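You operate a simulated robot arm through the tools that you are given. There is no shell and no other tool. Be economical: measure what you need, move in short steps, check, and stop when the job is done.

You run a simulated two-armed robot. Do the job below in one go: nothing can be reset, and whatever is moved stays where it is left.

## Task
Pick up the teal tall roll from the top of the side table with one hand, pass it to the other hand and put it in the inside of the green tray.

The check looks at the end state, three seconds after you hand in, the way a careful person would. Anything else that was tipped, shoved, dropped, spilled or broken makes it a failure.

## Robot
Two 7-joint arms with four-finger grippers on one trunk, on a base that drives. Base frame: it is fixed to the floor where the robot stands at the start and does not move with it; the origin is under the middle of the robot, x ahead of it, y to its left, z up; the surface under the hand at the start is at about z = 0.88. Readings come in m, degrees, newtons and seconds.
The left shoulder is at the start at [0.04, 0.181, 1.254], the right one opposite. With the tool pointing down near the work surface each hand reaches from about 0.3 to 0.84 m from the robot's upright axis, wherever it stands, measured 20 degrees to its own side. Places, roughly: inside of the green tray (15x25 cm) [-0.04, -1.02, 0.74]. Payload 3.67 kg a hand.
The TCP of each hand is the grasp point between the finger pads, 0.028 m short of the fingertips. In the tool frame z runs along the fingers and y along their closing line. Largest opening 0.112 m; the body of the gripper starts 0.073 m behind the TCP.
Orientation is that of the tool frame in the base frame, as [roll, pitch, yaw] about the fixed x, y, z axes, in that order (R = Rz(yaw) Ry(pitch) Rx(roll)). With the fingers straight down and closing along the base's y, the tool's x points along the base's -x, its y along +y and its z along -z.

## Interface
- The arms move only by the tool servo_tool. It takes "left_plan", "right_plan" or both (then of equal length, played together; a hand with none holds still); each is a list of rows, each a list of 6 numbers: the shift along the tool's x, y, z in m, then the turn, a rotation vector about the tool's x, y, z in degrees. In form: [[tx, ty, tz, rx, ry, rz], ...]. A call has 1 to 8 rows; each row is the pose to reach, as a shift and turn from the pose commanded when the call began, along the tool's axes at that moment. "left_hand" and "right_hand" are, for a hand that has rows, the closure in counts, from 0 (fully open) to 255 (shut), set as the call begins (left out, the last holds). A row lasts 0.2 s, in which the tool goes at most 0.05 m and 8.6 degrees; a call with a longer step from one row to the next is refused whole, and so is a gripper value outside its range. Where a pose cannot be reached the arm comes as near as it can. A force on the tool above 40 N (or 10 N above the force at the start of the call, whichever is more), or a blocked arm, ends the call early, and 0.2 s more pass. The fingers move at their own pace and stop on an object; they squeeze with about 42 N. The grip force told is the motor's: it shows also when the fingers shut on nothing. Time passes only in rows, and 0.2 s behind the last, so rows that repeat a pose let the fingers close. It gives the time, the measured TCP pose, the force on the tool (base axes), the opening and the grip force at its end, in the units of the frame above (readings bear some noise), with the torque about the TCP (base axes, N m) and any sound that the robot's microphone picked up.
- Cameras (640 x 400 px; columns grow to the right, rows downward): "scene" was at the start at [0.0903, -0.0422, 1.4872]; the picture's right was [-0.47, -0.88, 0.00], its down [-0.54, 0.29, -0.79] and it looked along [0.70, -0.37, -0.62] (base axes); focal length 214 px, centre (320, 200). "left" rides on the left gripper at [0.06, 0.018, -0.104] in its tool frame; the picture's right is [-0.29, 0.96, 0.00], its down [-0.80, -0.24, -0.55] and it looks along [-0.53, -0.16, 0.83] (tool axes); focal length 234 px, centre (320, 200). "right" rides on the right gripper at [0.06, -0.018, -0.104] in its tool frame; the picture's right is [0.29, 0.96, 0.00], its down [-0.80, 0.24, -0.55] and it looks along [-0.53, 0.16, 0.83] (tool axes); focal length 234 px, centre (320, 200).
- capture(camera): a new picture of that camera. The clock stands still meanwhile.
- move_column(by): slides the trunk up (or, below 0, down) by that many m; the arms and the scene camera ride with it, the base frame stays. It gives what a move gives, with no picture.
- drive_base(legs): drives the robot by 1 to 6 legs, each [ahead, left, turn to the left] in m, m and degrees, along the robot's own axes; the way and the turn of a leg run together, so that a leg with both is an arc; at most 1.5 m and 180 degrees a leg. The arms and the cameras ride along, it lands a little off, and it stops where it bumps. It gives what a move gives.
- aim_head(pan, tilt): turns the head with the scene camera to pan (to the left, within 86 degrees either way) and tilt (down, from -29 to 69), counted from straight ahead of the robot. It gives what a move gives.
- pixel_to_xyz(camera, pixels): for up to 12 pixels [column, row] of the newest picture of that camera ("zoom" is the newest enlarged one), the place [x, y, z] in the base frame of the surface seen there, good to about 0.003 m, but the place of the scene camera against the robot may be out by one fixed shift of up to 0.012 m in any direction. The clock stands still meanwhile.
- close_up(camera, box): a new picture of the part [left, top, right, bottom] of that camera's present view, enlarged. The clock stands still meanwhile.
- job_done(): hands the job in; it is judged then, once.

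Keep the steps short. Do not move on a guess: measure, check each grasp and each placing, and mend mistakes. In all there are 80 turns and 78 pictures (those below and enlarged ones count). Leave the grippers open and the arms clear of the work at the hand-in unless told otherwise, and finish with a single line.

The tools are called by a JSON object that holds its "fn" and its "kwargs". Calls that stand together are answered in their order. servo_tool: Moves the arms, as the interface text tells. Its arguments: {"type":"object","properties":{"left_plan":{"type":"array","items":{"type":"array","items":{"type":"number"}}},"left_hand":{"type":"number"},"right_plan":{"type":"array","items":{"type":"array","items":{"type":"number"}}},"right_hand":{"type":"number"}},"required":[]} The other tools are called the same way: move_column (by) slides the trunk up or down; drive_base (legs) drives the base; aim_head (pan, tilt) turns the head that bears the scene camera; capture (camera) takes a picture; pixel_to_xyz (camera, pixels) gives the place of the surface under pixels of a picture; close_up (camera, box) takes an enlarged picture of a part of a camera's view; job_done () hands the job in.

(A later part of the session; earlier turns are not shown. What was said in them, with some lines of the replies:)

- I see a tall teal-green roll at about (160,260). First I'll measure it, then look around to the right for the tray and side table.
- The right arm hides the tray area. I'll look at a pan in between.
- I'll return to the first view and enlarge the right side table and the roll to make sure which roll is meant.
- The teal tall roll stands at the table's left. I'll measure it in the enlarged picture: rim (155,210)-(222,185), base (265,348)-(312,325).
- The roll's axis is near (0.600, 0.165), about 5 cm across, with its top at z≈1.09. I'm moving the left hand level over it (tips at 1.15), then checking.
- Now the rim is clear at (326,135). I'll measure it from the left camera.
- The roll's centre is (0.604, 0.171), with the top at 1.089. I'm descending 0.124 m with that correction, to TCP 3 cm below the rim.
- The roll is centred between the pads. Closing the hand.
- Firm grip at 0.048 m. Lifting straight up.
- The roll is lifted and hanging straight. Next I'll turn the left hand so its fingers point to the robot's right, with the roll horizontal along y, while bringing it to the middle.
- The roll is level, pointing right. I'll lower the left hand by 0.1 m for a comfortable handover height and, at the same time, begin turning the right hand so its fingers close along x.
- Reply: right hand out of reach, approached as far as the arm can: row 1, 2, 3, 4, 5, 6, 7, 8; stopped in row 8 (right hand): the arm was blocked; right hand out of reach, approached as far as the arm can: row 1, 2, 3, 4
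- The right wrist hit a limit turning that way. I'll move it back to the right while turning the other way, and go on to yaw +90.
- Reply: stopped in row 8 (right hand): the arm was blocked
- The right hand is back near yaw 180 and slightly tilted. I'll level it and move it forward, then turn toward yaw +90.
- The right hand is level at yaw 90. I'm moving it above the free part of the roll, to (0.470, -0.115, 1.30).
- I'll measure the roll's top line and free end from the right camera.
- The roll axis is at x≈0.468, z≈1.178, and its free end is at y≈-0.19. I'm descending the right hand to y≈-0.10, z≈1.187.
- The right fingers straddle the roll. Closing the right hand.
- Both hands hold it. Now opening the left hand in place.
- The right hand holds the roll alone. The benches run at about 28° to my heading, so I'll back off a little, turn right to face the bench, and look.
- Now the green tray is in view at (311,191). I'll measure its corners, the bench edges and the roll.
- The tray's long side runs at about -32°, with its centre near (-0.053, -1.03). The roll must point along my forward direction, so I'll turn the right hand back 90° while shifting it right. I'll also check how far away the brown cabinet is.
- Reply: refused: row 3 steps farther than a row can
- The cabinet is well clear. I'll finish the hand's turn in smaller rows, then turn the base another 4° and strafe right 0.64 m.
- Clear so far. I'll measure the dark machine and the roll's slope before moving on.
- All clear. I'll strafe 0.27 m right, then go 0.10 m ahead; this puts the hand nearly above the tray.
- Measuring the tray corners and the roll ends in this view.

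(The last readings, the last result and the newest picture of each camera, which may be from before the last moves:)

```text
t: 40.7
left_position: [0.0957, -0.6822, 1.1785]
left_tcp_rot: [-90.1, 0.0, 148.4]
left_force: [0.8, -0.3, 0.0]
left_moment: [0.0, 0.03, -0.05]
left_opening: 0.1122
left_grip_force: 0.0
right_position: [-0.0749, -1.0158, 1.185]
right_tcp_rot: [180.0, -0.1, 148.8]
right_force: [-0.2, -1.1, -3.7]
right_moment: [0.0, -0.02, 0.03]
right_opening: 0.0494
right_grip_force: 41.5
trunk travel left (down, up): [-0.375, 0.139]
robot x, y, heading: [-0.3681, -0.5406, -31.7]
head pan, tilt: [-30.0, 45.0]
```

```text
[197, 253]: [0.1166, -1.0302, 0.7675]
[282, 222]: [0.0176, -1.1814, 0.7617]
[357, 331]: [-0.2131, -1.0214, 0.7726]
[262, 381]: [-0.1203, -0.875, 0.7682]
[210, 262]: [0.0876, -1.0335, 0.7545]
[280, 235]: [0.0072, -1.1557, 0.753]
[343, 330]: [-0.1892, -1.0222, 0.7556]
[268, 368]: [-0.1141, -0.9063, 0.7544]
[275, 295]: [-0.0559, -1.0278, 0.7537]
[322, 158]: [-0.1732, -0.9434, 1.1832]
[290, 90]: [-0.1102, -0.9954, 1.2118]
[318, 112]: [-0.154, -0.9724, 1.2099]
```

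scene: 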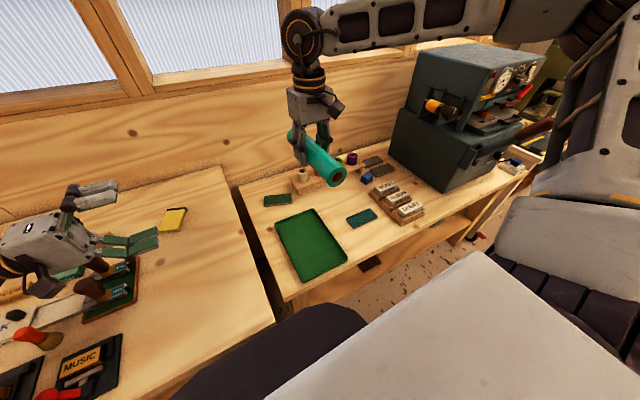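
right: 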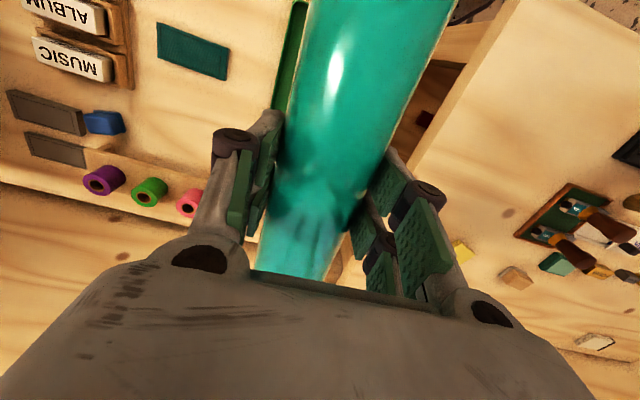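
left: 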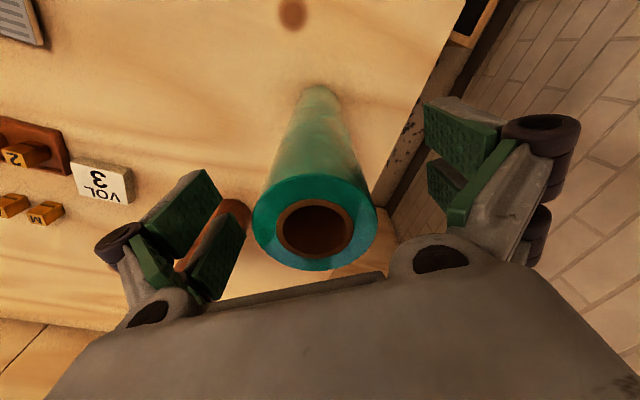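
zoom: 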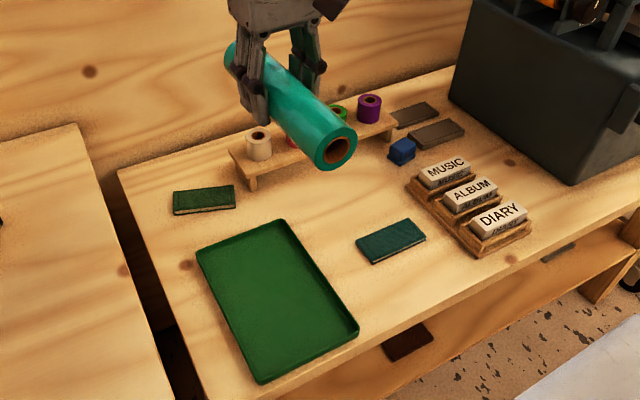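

The tray centre corrected for the camera shift is about (-0.043, -1.030), with its floor at z≈0.746. I'm centring the roll lengthwise over it, turning 2.5°, and coming down to about z 0.87.

{"fn": "servo_tool", "kwargs": {"right_plan": [[-0.024, 0.002, 0, 0, 0, 1.2], [-0.0477, 0.0043, 0, 0, 0, 2.5], [-0.0477, 0.0043, 0.045, 0, 0, 2.5], [-0.0477, 0.0043, 0.09, 0, 0, 2.5], [-0.0477, 0.0043, 0.135, 0, 0, 2.5], [-0.0477, 0.0043, 0.18, 0, 0, 2.5], [-0.0477, 0.0043, 0.22, 0, 0, 2.5], [-0.0477, 0.0043, 0.22, 0, 0, 2.5]]}}

{"fn": "servo_tool", "kwargs": {"right_plan": [[0, 0, 0.03, 0, 0, 0], [0, 0, 0.06, 0, 0, 0], [0, 0, 0.09, 0, 0, 0], [0, 0, 0.09, 0, 0, 0]]}}

{"fn": "close_up", "kwargs": {"camera": "scene", "box": [230, 130, 390, 300]}}

{"fn": "capture", "kwargs": {"camera": "right"}}

```text
t: 42.5
left_position: [0.0956, -0.682, 1.1779]
left_tcp_rot: [-90.0, 0.1, 148.4]
left_force: [-0.1, 0.2, -0.3]
left_moment: [0.0, 0.02, 0.0]
left_opening: 0.1123
left_grip_force: 0.0
right_position: [-0.0323, -1.0374, 0.9664]
right_tcp_rot: [-179.8, 0.0, 146.2]
right_force: [-0.3, 0.4, -5.1]
right_moment: [-0.04, -0.04, 0.0]
right_opening: 0.0498
right_grip_force: 41.5
trunk travel left (down, up): [-0.375, 0.139]
robot x, y, heading: [-0.3648, -0.5412, -31.5]
head pan, tilt: [-30.0, 45.0]
```

```text
t: 43.5
left_position: [0.0965, -0.6814, 1.1767]
left_tcp_rot: [-89.9, 0.0, 148.3]
left_force: [-0.3, 0.3, 0.4]
left_moment: [0.0, 0.02, 0.01]
left_opening: 0.1118
left_grip_force: 0.0
right_position: [-0.0319, -1.0378, 0.8758]
right_tcp_rot: [-180.0, 0.0, 146.3]
right_force: [0.9, -0.4, -4.0]
right_moment: [-0.02, -0.04, 0.01]
right_opening: 0.0498
right_grip_force: 42.1
trunk travel left (down, up): [-0.375, 0.139]
robot x, y, heading: [-0.3691, -0.5401, -31.9]
head pan, tilt: [-30.0, 45.0]
```

```text
2.35 times, centred on (310, 215) of scene
```

zoom: 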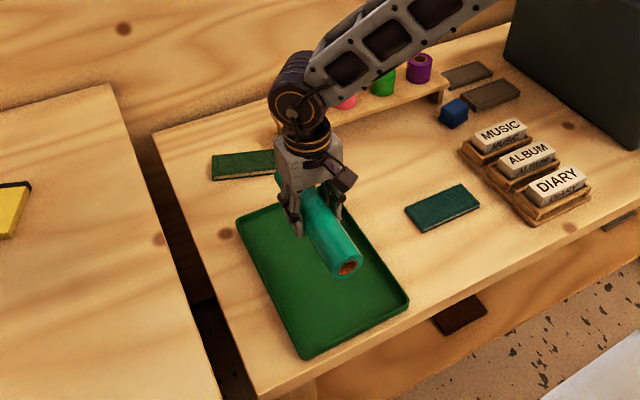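

```text
49 pictures are left
```

right: 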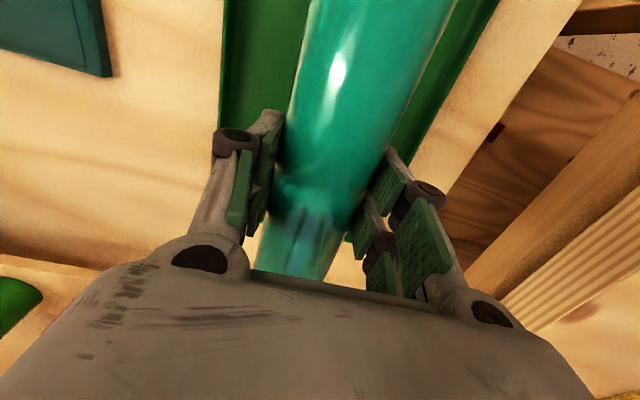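

I'll check the side and end clearance with the right camera and the enlarged picture.

{"fn": "pixel_to_xyz", "kwargs": {"camera": "right", "pixels": [[222, 60], [240, 60], [450, 110], [435, 110], [275, 60], [400, 40], [295, 278], [345, 60], [460, 60], [260, 40]]}}

{"fn": "pixel_to_xyz", "kwargs": {"camera": "zoom", "pixels": [[347, 275], [345, 258], [305, 355], [408, 300], [238, 225], [300, 320]]}}

```text
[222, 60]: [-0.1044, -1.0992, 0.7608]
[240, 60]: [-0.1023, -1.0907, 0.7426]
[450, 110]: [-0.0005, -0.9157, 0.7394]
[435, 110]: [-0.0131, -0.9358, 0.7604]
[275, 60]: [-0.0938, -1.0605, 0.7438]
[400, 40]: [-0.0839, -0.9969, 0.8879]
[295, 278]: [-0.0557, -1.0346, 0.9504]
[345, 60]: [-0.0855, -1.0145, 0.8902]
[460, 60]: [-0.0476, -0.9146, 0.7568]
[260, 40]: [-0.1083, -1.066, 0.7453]
```

```text
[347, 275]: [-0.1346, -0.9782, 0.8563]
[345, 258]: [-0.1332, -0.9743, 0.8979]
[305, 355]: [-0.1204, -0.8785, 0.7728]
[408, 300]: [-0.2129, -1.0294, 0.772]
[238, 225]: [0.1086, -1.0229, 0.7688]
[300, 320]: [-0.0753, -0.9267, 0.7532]
```

Sideways it is centred within 2 mm; lengthwise there is about 3 cm at each end. The floor is at z 0.7435, so contact comes near TCP z 0.776. Lowering to about 0.778.

{"fn": "servo_tool", "kwargs": {"right_plan": [[0, 0, 0.03, 0, 0, 0], [0, 0, 0.06, 0, 0, 0], [0, 0, 0.08, 0, 0, 0], [0, 0, 0.09, 0, 0, 0], [0, 0, 0.097, 0, 0, 0], [0, 0, 0.097, 0, 0, 0]]}}

{"fn": "close_up", "kwargs": {"camera": "scene", "box": [230, 130, 390, 300]}}

```text
t: 44.9
left_position: [0.0969, -0.6815, 1.1781]
left_tcp_rot: [-90.0, 0.0, 148.4]
left_force: [-0.3, -0.7, 0.0]
left_moment: [0.01, 0.06, -0.05]
left_opening: 0.1118
left_grip_force: 0.1
right_position: [-0.0598, -1.0422, 0.8213]
right_tcp_rot: [-179.9, -0.1, 146.3]
right_force: [0.6, 0.7, -4.5]
right_moment: [-0.08, -0.03, -0.04]
right_opening: 0.0496
right_grip_force: 42.6
right hand out of reach, approached as far as the arm can: row 2, 3, 4, 5, 6
trunk travel left (down, up): [-0.375, 0.139]
robot x, y, heading: [-0.3673, -0.5372, -31.8]
head pan, tilt: [-30.0, 45.0]
```

```text
2.35 times, centred on (310, 215) of scene
```

zoom: 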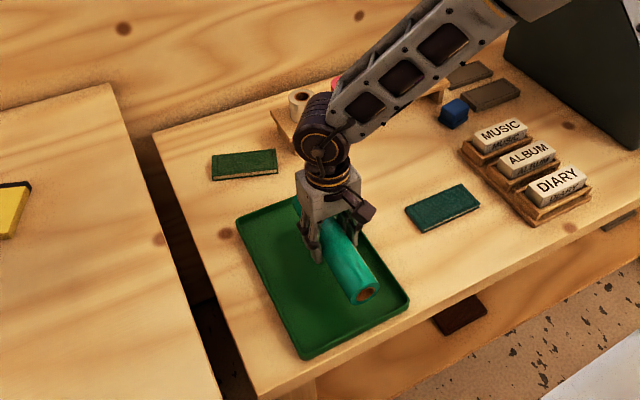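

The arm can't reach that low from this trunk height, and the hand drifted. I'll bring the right hand back up to the earlier pose, lift the left arm for safety, and then use the trunk column.

{"fn": "servo_tool", "kwargs": {"right_plan": [[0, 0, -0.02, 0, 0, 0], [0, 0, -0.05, 0, 0, 0], [0, 0, -0.08, 0, 0, 0], [0, 0, -0.097, 0, 0, 0], [0, 0, -0.097, 0, 0, 0]], "left_plan": [[0, -0.03, 0, 0, 0, 0], [0, -0.06, 0, 0, 0, 0], [0, -0.09, 0, 0, 0, 0], [0, -0.12, 0, 0, 0, 0], [0, -0.15, 0, 0, 0, 0]]}}

{"fn": "aim_head", "kwargs": {"pan": 20, "tilt": 50}}

{"fn": "capture", "kwargs": {"camera": "scene"}}

```text
t: 46.1
left_position: [0.0956, -0.6816, 1.3267]
left_tcp_rot: [-90.1, 0.0, 148.3]
left_force: [0.0, 0.5, 0.2]
left_moment: [-0.02, -0.01, 0.04]
left_opening: 0.1121
left_grip_force: 0.0
right_position: [-0.0598, -1.0419, 0.9184]
right_tcp_rot: [-179.8, -0.1, 146.3]
right_force: [0.7, -1.0, -4.5]
right_moment: [-0.02, -0.04, -0.02]
right_opening: 0.0495
right_grip_force: 41.6
trunk travel left (down, up): [-0.375, 0.139]
robot x, y, heading: [-0.3661, -0.5389, -31.7]
head pan, tilt: [-30.0, 45.0]
```

```text
t: 47.3
left_position: [0.0947, -0.6801, 1.3262]
left_tcp_rot: [-90.0, 0.0, 148.4]
left_force: [-0.7, -0.7, 0.0]
left_moment: [0.0, 0.0, 0.03]
left_opening: 0.1121
left_grip_force: 0.0
right_position: [-0.0599, -1.0417, 0.9196]
right_tcp_rot: [-179.9, -0.1, 146.3]
right_force: [0.8, -0.2, -4.6]
right_moment: [-0.04, -0.04, -0.03]
right_opening: 0.0495
right_grip_force: 42.0
trunk travel left (down, up): [-0.375, 0.139]
robot x, y, heading: [-0.3667, -0.5416, -31.6]
head pan, tilt: [20.0, 50.0]
```

```text
47 pictures are left
```

scene: 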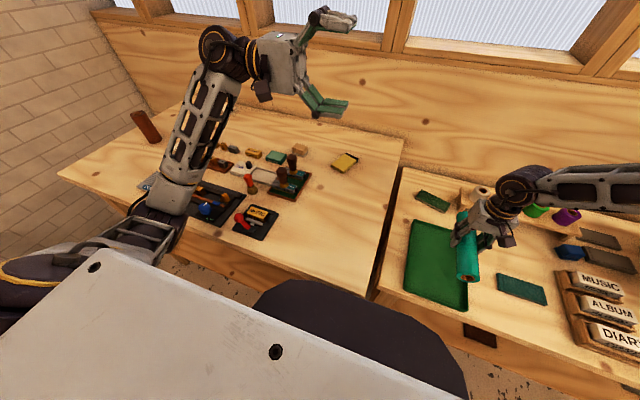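

Left elbow sits near the bench edge at (150,215). I'll measure it before lowering the trunk.

{"fn": "pixel_to_xyz", "kwargs": {"camera": "scene", "pixels": [[150, 215], [160, 195], [130, 235], [140, 208], [175, 185], [120, 250], [60, 175], [215, 245]]}}

```text
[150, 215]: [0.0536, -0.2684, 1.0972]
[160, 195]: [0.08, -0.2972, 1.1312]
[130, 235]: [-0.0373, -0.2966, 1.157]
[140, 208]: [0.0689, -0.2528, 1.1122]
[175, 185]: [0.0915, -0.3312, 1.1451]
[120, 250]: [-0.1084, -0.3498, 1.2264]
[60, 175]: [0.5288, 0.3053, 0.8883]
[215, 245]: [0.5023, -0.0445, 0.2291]
```

The left elbow is at z≈1.09, 0.2 m above the bench, so lowering 0.10 is safe. First I'll put the right hand back over the tray's centre, then lower the column.

{"fn": "servo_tool", "kwargs": {"right_plan": [[-0.021, 0.019, 0, 0, 0, 0], [-0.021, 0.019, 0.02, 0, 0, 0], [-0.021, 0.019, 0.035, 0, 0, 0], [-0.021, 0.019, 0.035, 0, 0, 0]]}}

{"fn": "move_column", "kwargs": {"by": -0.08}}

{"fn": "capture", "kwargs": {"camera": "scene"}}

```text
t: 48.3
left_position: [0.0958, -0.6806, 1.3276]
left_tcp_rot: [-90.0, -0.1, 148.5]
left_force: [0.3, -0.6, 0.6]
left_moment: [0.0, -0.02, -0.01]
left_opening: 0.1119
left_grip_force: 0.0
right_position: [-0.032, -1.0385, 0.884]
right_tcp_rot: [-180.0, -0.2, 146.3]
right_force: [0.0, -0.9, -4.2]
right_moment: [-0.05, -0.03, 0.04]
right_opening: 0.0495
right_grip_force: 41.9
trunk travel left (down, up): [-0.375, 0.139]
robot x, y, heading: [-0.3681, -0.5408, -31.6]
head pan, tilt: [20.0, 50.0]
```

```text
t: 49.5
left_position: [0.0954, -0.6808, 1.2479]
left_tcp_rot: [-90.0, 0.1, 148.4]
left_force: [1.1, 0.1, 1.1]
left_moment: [0.01, 0.01, 0.03]
left_opening: 0.1121
left_grip_force: 0.0
right_position: [-0.0319, -1.0379, 0.8059]
right_tcp_rot: [-179.9, 0.0, 146.4]
right_force: [-0.6, -0.3, -3.9]
right_moment: [-0.03, -0.04, -0.02]
right_opening: 0.0499
right_grip_force: 41.7
trunk travel left (down, up): [-0.295, 0.219]
robot x, y, heading: [-0.3681, -0.541, -31.8]
head pan, tilt: [20.0, 50.0]
```

```text
46 pictures are left
```

scene: 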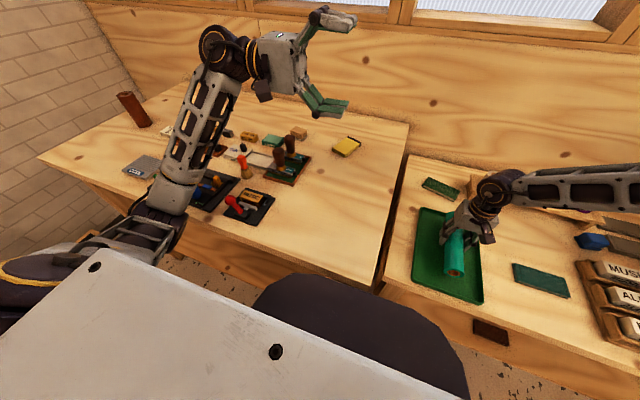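

The roll is inside the rim outline at TCP z 0.806. Lowering the last 28 mm in small steps.

{"fn": "servo_tool", "kwargs": {"right_plan": [[0, 0, 0.01, 0, 0, 0], [0, 0, 0.018, 0, 0, 0], [0, 0, 0.024, 0, 0, 0], [0, 0, 0.028, 0, 0, 0], [0, 0, 0.028, 0, 0, 0]]}}

{"fn": "capture", "kwargs": {"camera": "right"}}

```text
t: 50.7
left_position: [0.0952, -0.6806, 1.2471]
left_tcp_rot: [-90.0, 0.1, 148.3]
left_force: [-0.4, -0.2, -0.2]
left_moment: [0.02, 0.0, -0.01]
left_opening: 0.1121
left_grip_force: 0.1
right_position: [-0.0321, -1.0397, 0.7783]
right_tcp_rot: [-179.8, 0.3, 146.1]
right_force: [-2.9, -5.9, 18.7]
right_moment: [-0.54, -0.54, -0.08]
right_opening: 0.0497
right_grip_force: 41.8
trunk travel left (down, up): [-0.295, 0.219]
robot x, y, heading: [-0.3659, -0.5394, -31.6]
head pan, tilt: [20.0, 50.0]
```

```text
45 pictures are left
```

right: 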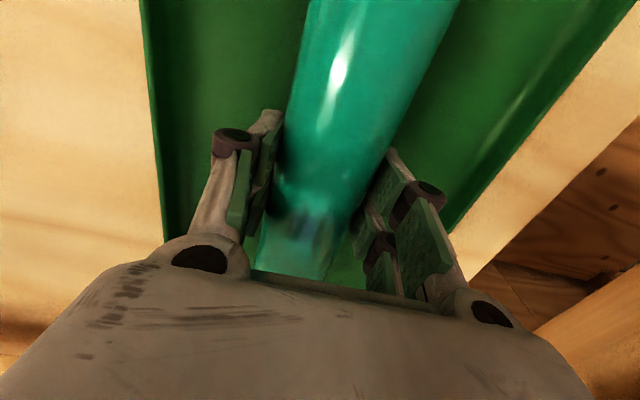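

Contact reads about 19 N, slightly ahead of the grip point. I'll check with the scene camera that the far end is inside the rim.

{"fn": "aim_head", "kwargs": {"pan": -30, "tilt": 45}}

{"fn": "close_up", "kwargs": {"camera": "scene", "box": [240, 130, 370, 260]}}

```text
t: 51.9
left_position: [0.0951, -0.681, 1.2463]
left_tcp_rot: [-90.0, 0.1, 148.4]
left_force: [-0.1, 0.1, -0.1]
left_moment: [0.04, -0.02, 0.01]
left_opening: 0.1119
left_grip_force: 0.1
right_position: [-0.0322, -1.0387, 0.7763]
right_tcp_rot: [-180.0, -0.2, 146.3]
right_force: [-1.0, -1.2, -4.7]
right_moment: [-0.01, -0.02, -0.01]
right_opening: 0.0482
right_grip_force: 41.7
trunk travel left (down, up): [-0.295, 0.219]
robot x, y, heading: [-0.3677, -0.5448, -31.6]
head pan, tilt: [-30.0, 45.0]
```

```text
3.08 times, centred on (305, 195) of scene
```

zoom: 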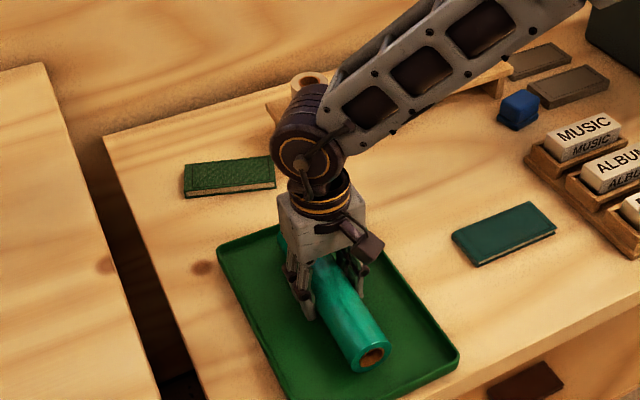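

The roll lies inside the tray and has settled level. Opening the right hand partway so the fingers stay inside the rim.

{"fn": "servo_tool", "kwargs": {"right_plan": [[0, 0, 0, 0, 0, 0], [0, 0, 0, 0, 0, 0], [0, 0, 0, 0, 0, 0]], "right_hand": 70}}

{"fn": "close_up", "kwargs": {"camera": "scene", "box": [240, 130, 370, 260]}}

{"fn": "capture", "kwargs": {"camera": "right"}}

```text
t: 52.6
left_position: [0.0952, -0.6801, 1.2474]
left_tcp_rot: [-90.0, 0.0, 148.3]
left_force: [0.0, 0.2, 0.0]
left_moment: [-0.01, 0.0, 0.02]
left_opening: 0.1121
left_grip_force: 0.1
right_position: [-0.0322, -1.0387, 0.7766]
right_tcp_rot: [-180.0, -0.1, 146.3]
right_force: [0.9, 0.8, 0.2]
right_moment: [0.04, 0.0, -0.01]
right_opening: 0.081
right_grip_force: 0.1
trunk travel left (down, up): [-0.295, 0.219]
robot x, y, heading: [-0.37, -0.5384, -32.0]
head pan, tilt: [-30.0, 45.0]
```

```text
3.08 times, centred on (305, 195) of scene
```

zoom: 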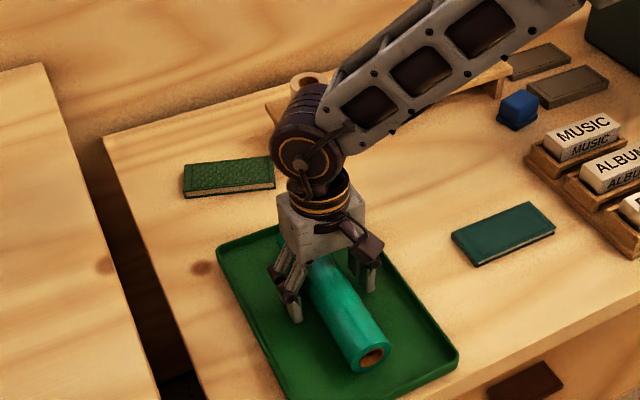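

```text
42 pictures are left
```

right: 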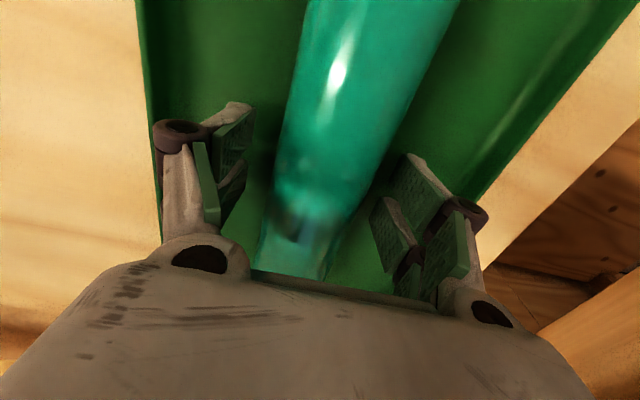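

The roll is free and resting on the tray floor. Lifting the right hand straight up, then opening fully.

{"fn": "servo_tool", "kwargs": {"right_plan": [[0, 0, -0.02, 0, 0, 0], [0, 0, -0.06, 0, 0, 0], [0, 0, -0.1, 0, 0, 0], [0, 0, -0.15, 0, 0, 0], [0, 0, -0.2, 0, 0, 0], [0, 0, -0.25, 0, 0, 0], [0, 0, -0.3, 0, 0, 0], [0, 0, -0.3, 0, 0, 0]]}}

{"fn": "servo_tool", "kwargs": {"right_plan": [[0.02, 0, 0, 0, 0, 0], [0.05, 0, 0, 0, 0, 0], [0.08, 0, 0, 0, 0, 0], [0.08, 0, 0, 0, 0, 0]], "right_hand": 0}}

{"fn": "capture", "kwargs": {"camera": "scene"}}

{"fn": "capture", "kwargs": {"camera": "right"}}

```text
t: 54.5
left_position: [0.0961, -0.6816, 1.2455]
left_tcp_rot: [-90.0, -0.1, 148.4]
left_force: [0.1, -0.1, -0.4]
left_moment: [0.0, -0.01, 0.01]
left_opening: 0.112
left_grip_force: 0.1
right_position: [-0.0299, -1.0382, 1.0763]
right_tcp_rot: [-179.9, -0.1, 146.3]
right_force: [-0.4, 0.0, -0.7]
right_moment: [-0.01, 0.03, 0.05]
right_opening: 0.0814
right_grip_force: 0.1
trunk travel left (down, up): [-0.295, 0.219]
robot x, y, heading: [-0.3653, -0.5363, -31.8]
head pan, tilt: [-30.0, 45.0]
```

```text
t: 55.5
left_position: [0.0965, -0.6808, 1.2463]
left_tcp_rot: [-89.9, -0.1, 148.4]
left_force: [-0.4, 0.3, 0.1]
left_moment: [0.0, 0.0, 0.02]
left_opening: 0.1122
left_grip_force: 0.0
right_position: [-0.0967, -0.9927, 1.0771]
right_tcp_rot: [-179.9, -0.1, 146.3]
right_force: [0.1, -0.5, -0.2]
right_moment: [0.03, 0.0, -0.01]
right_opening: 0.1118
right_grip_force: 0.1
trunk travel left (down, up): [-0.295, 0.219]
robot x, y, heading: [-0.3679, -0.5373, -31.7]
head pan, tilt: [-30.0, 45.0]
```

```text
41 pictures are left
```

scene: 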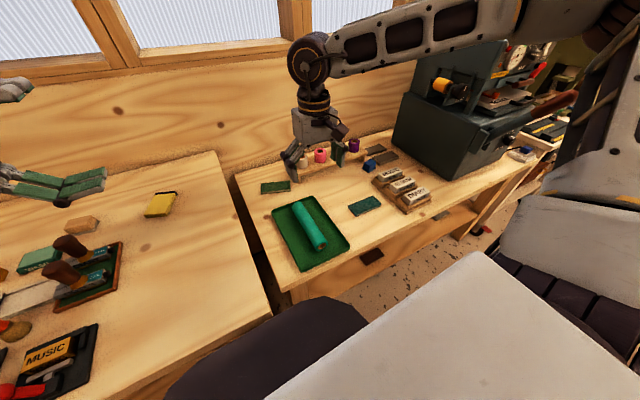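

```text
40 pictures are left
```

right: 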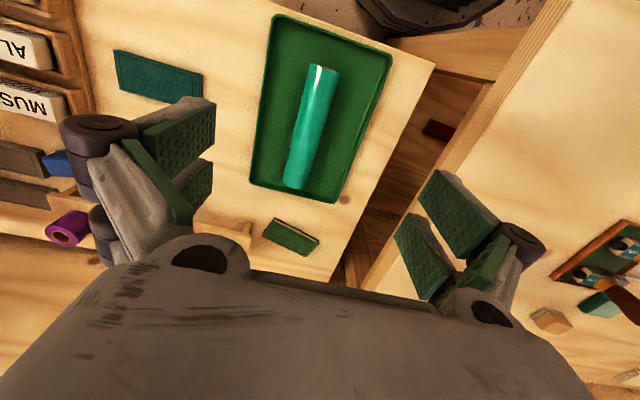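

The roll lies wholly inside the tray, nothing else has moved, both grippers are open and the arms are clear. Handing in.

{"fn": "job_done", "kwargs": {}}

```text
The job is handed in.
```

The teal tall roll was picked up with the left hand, passed to the right hand, and now lies inside the green tray.
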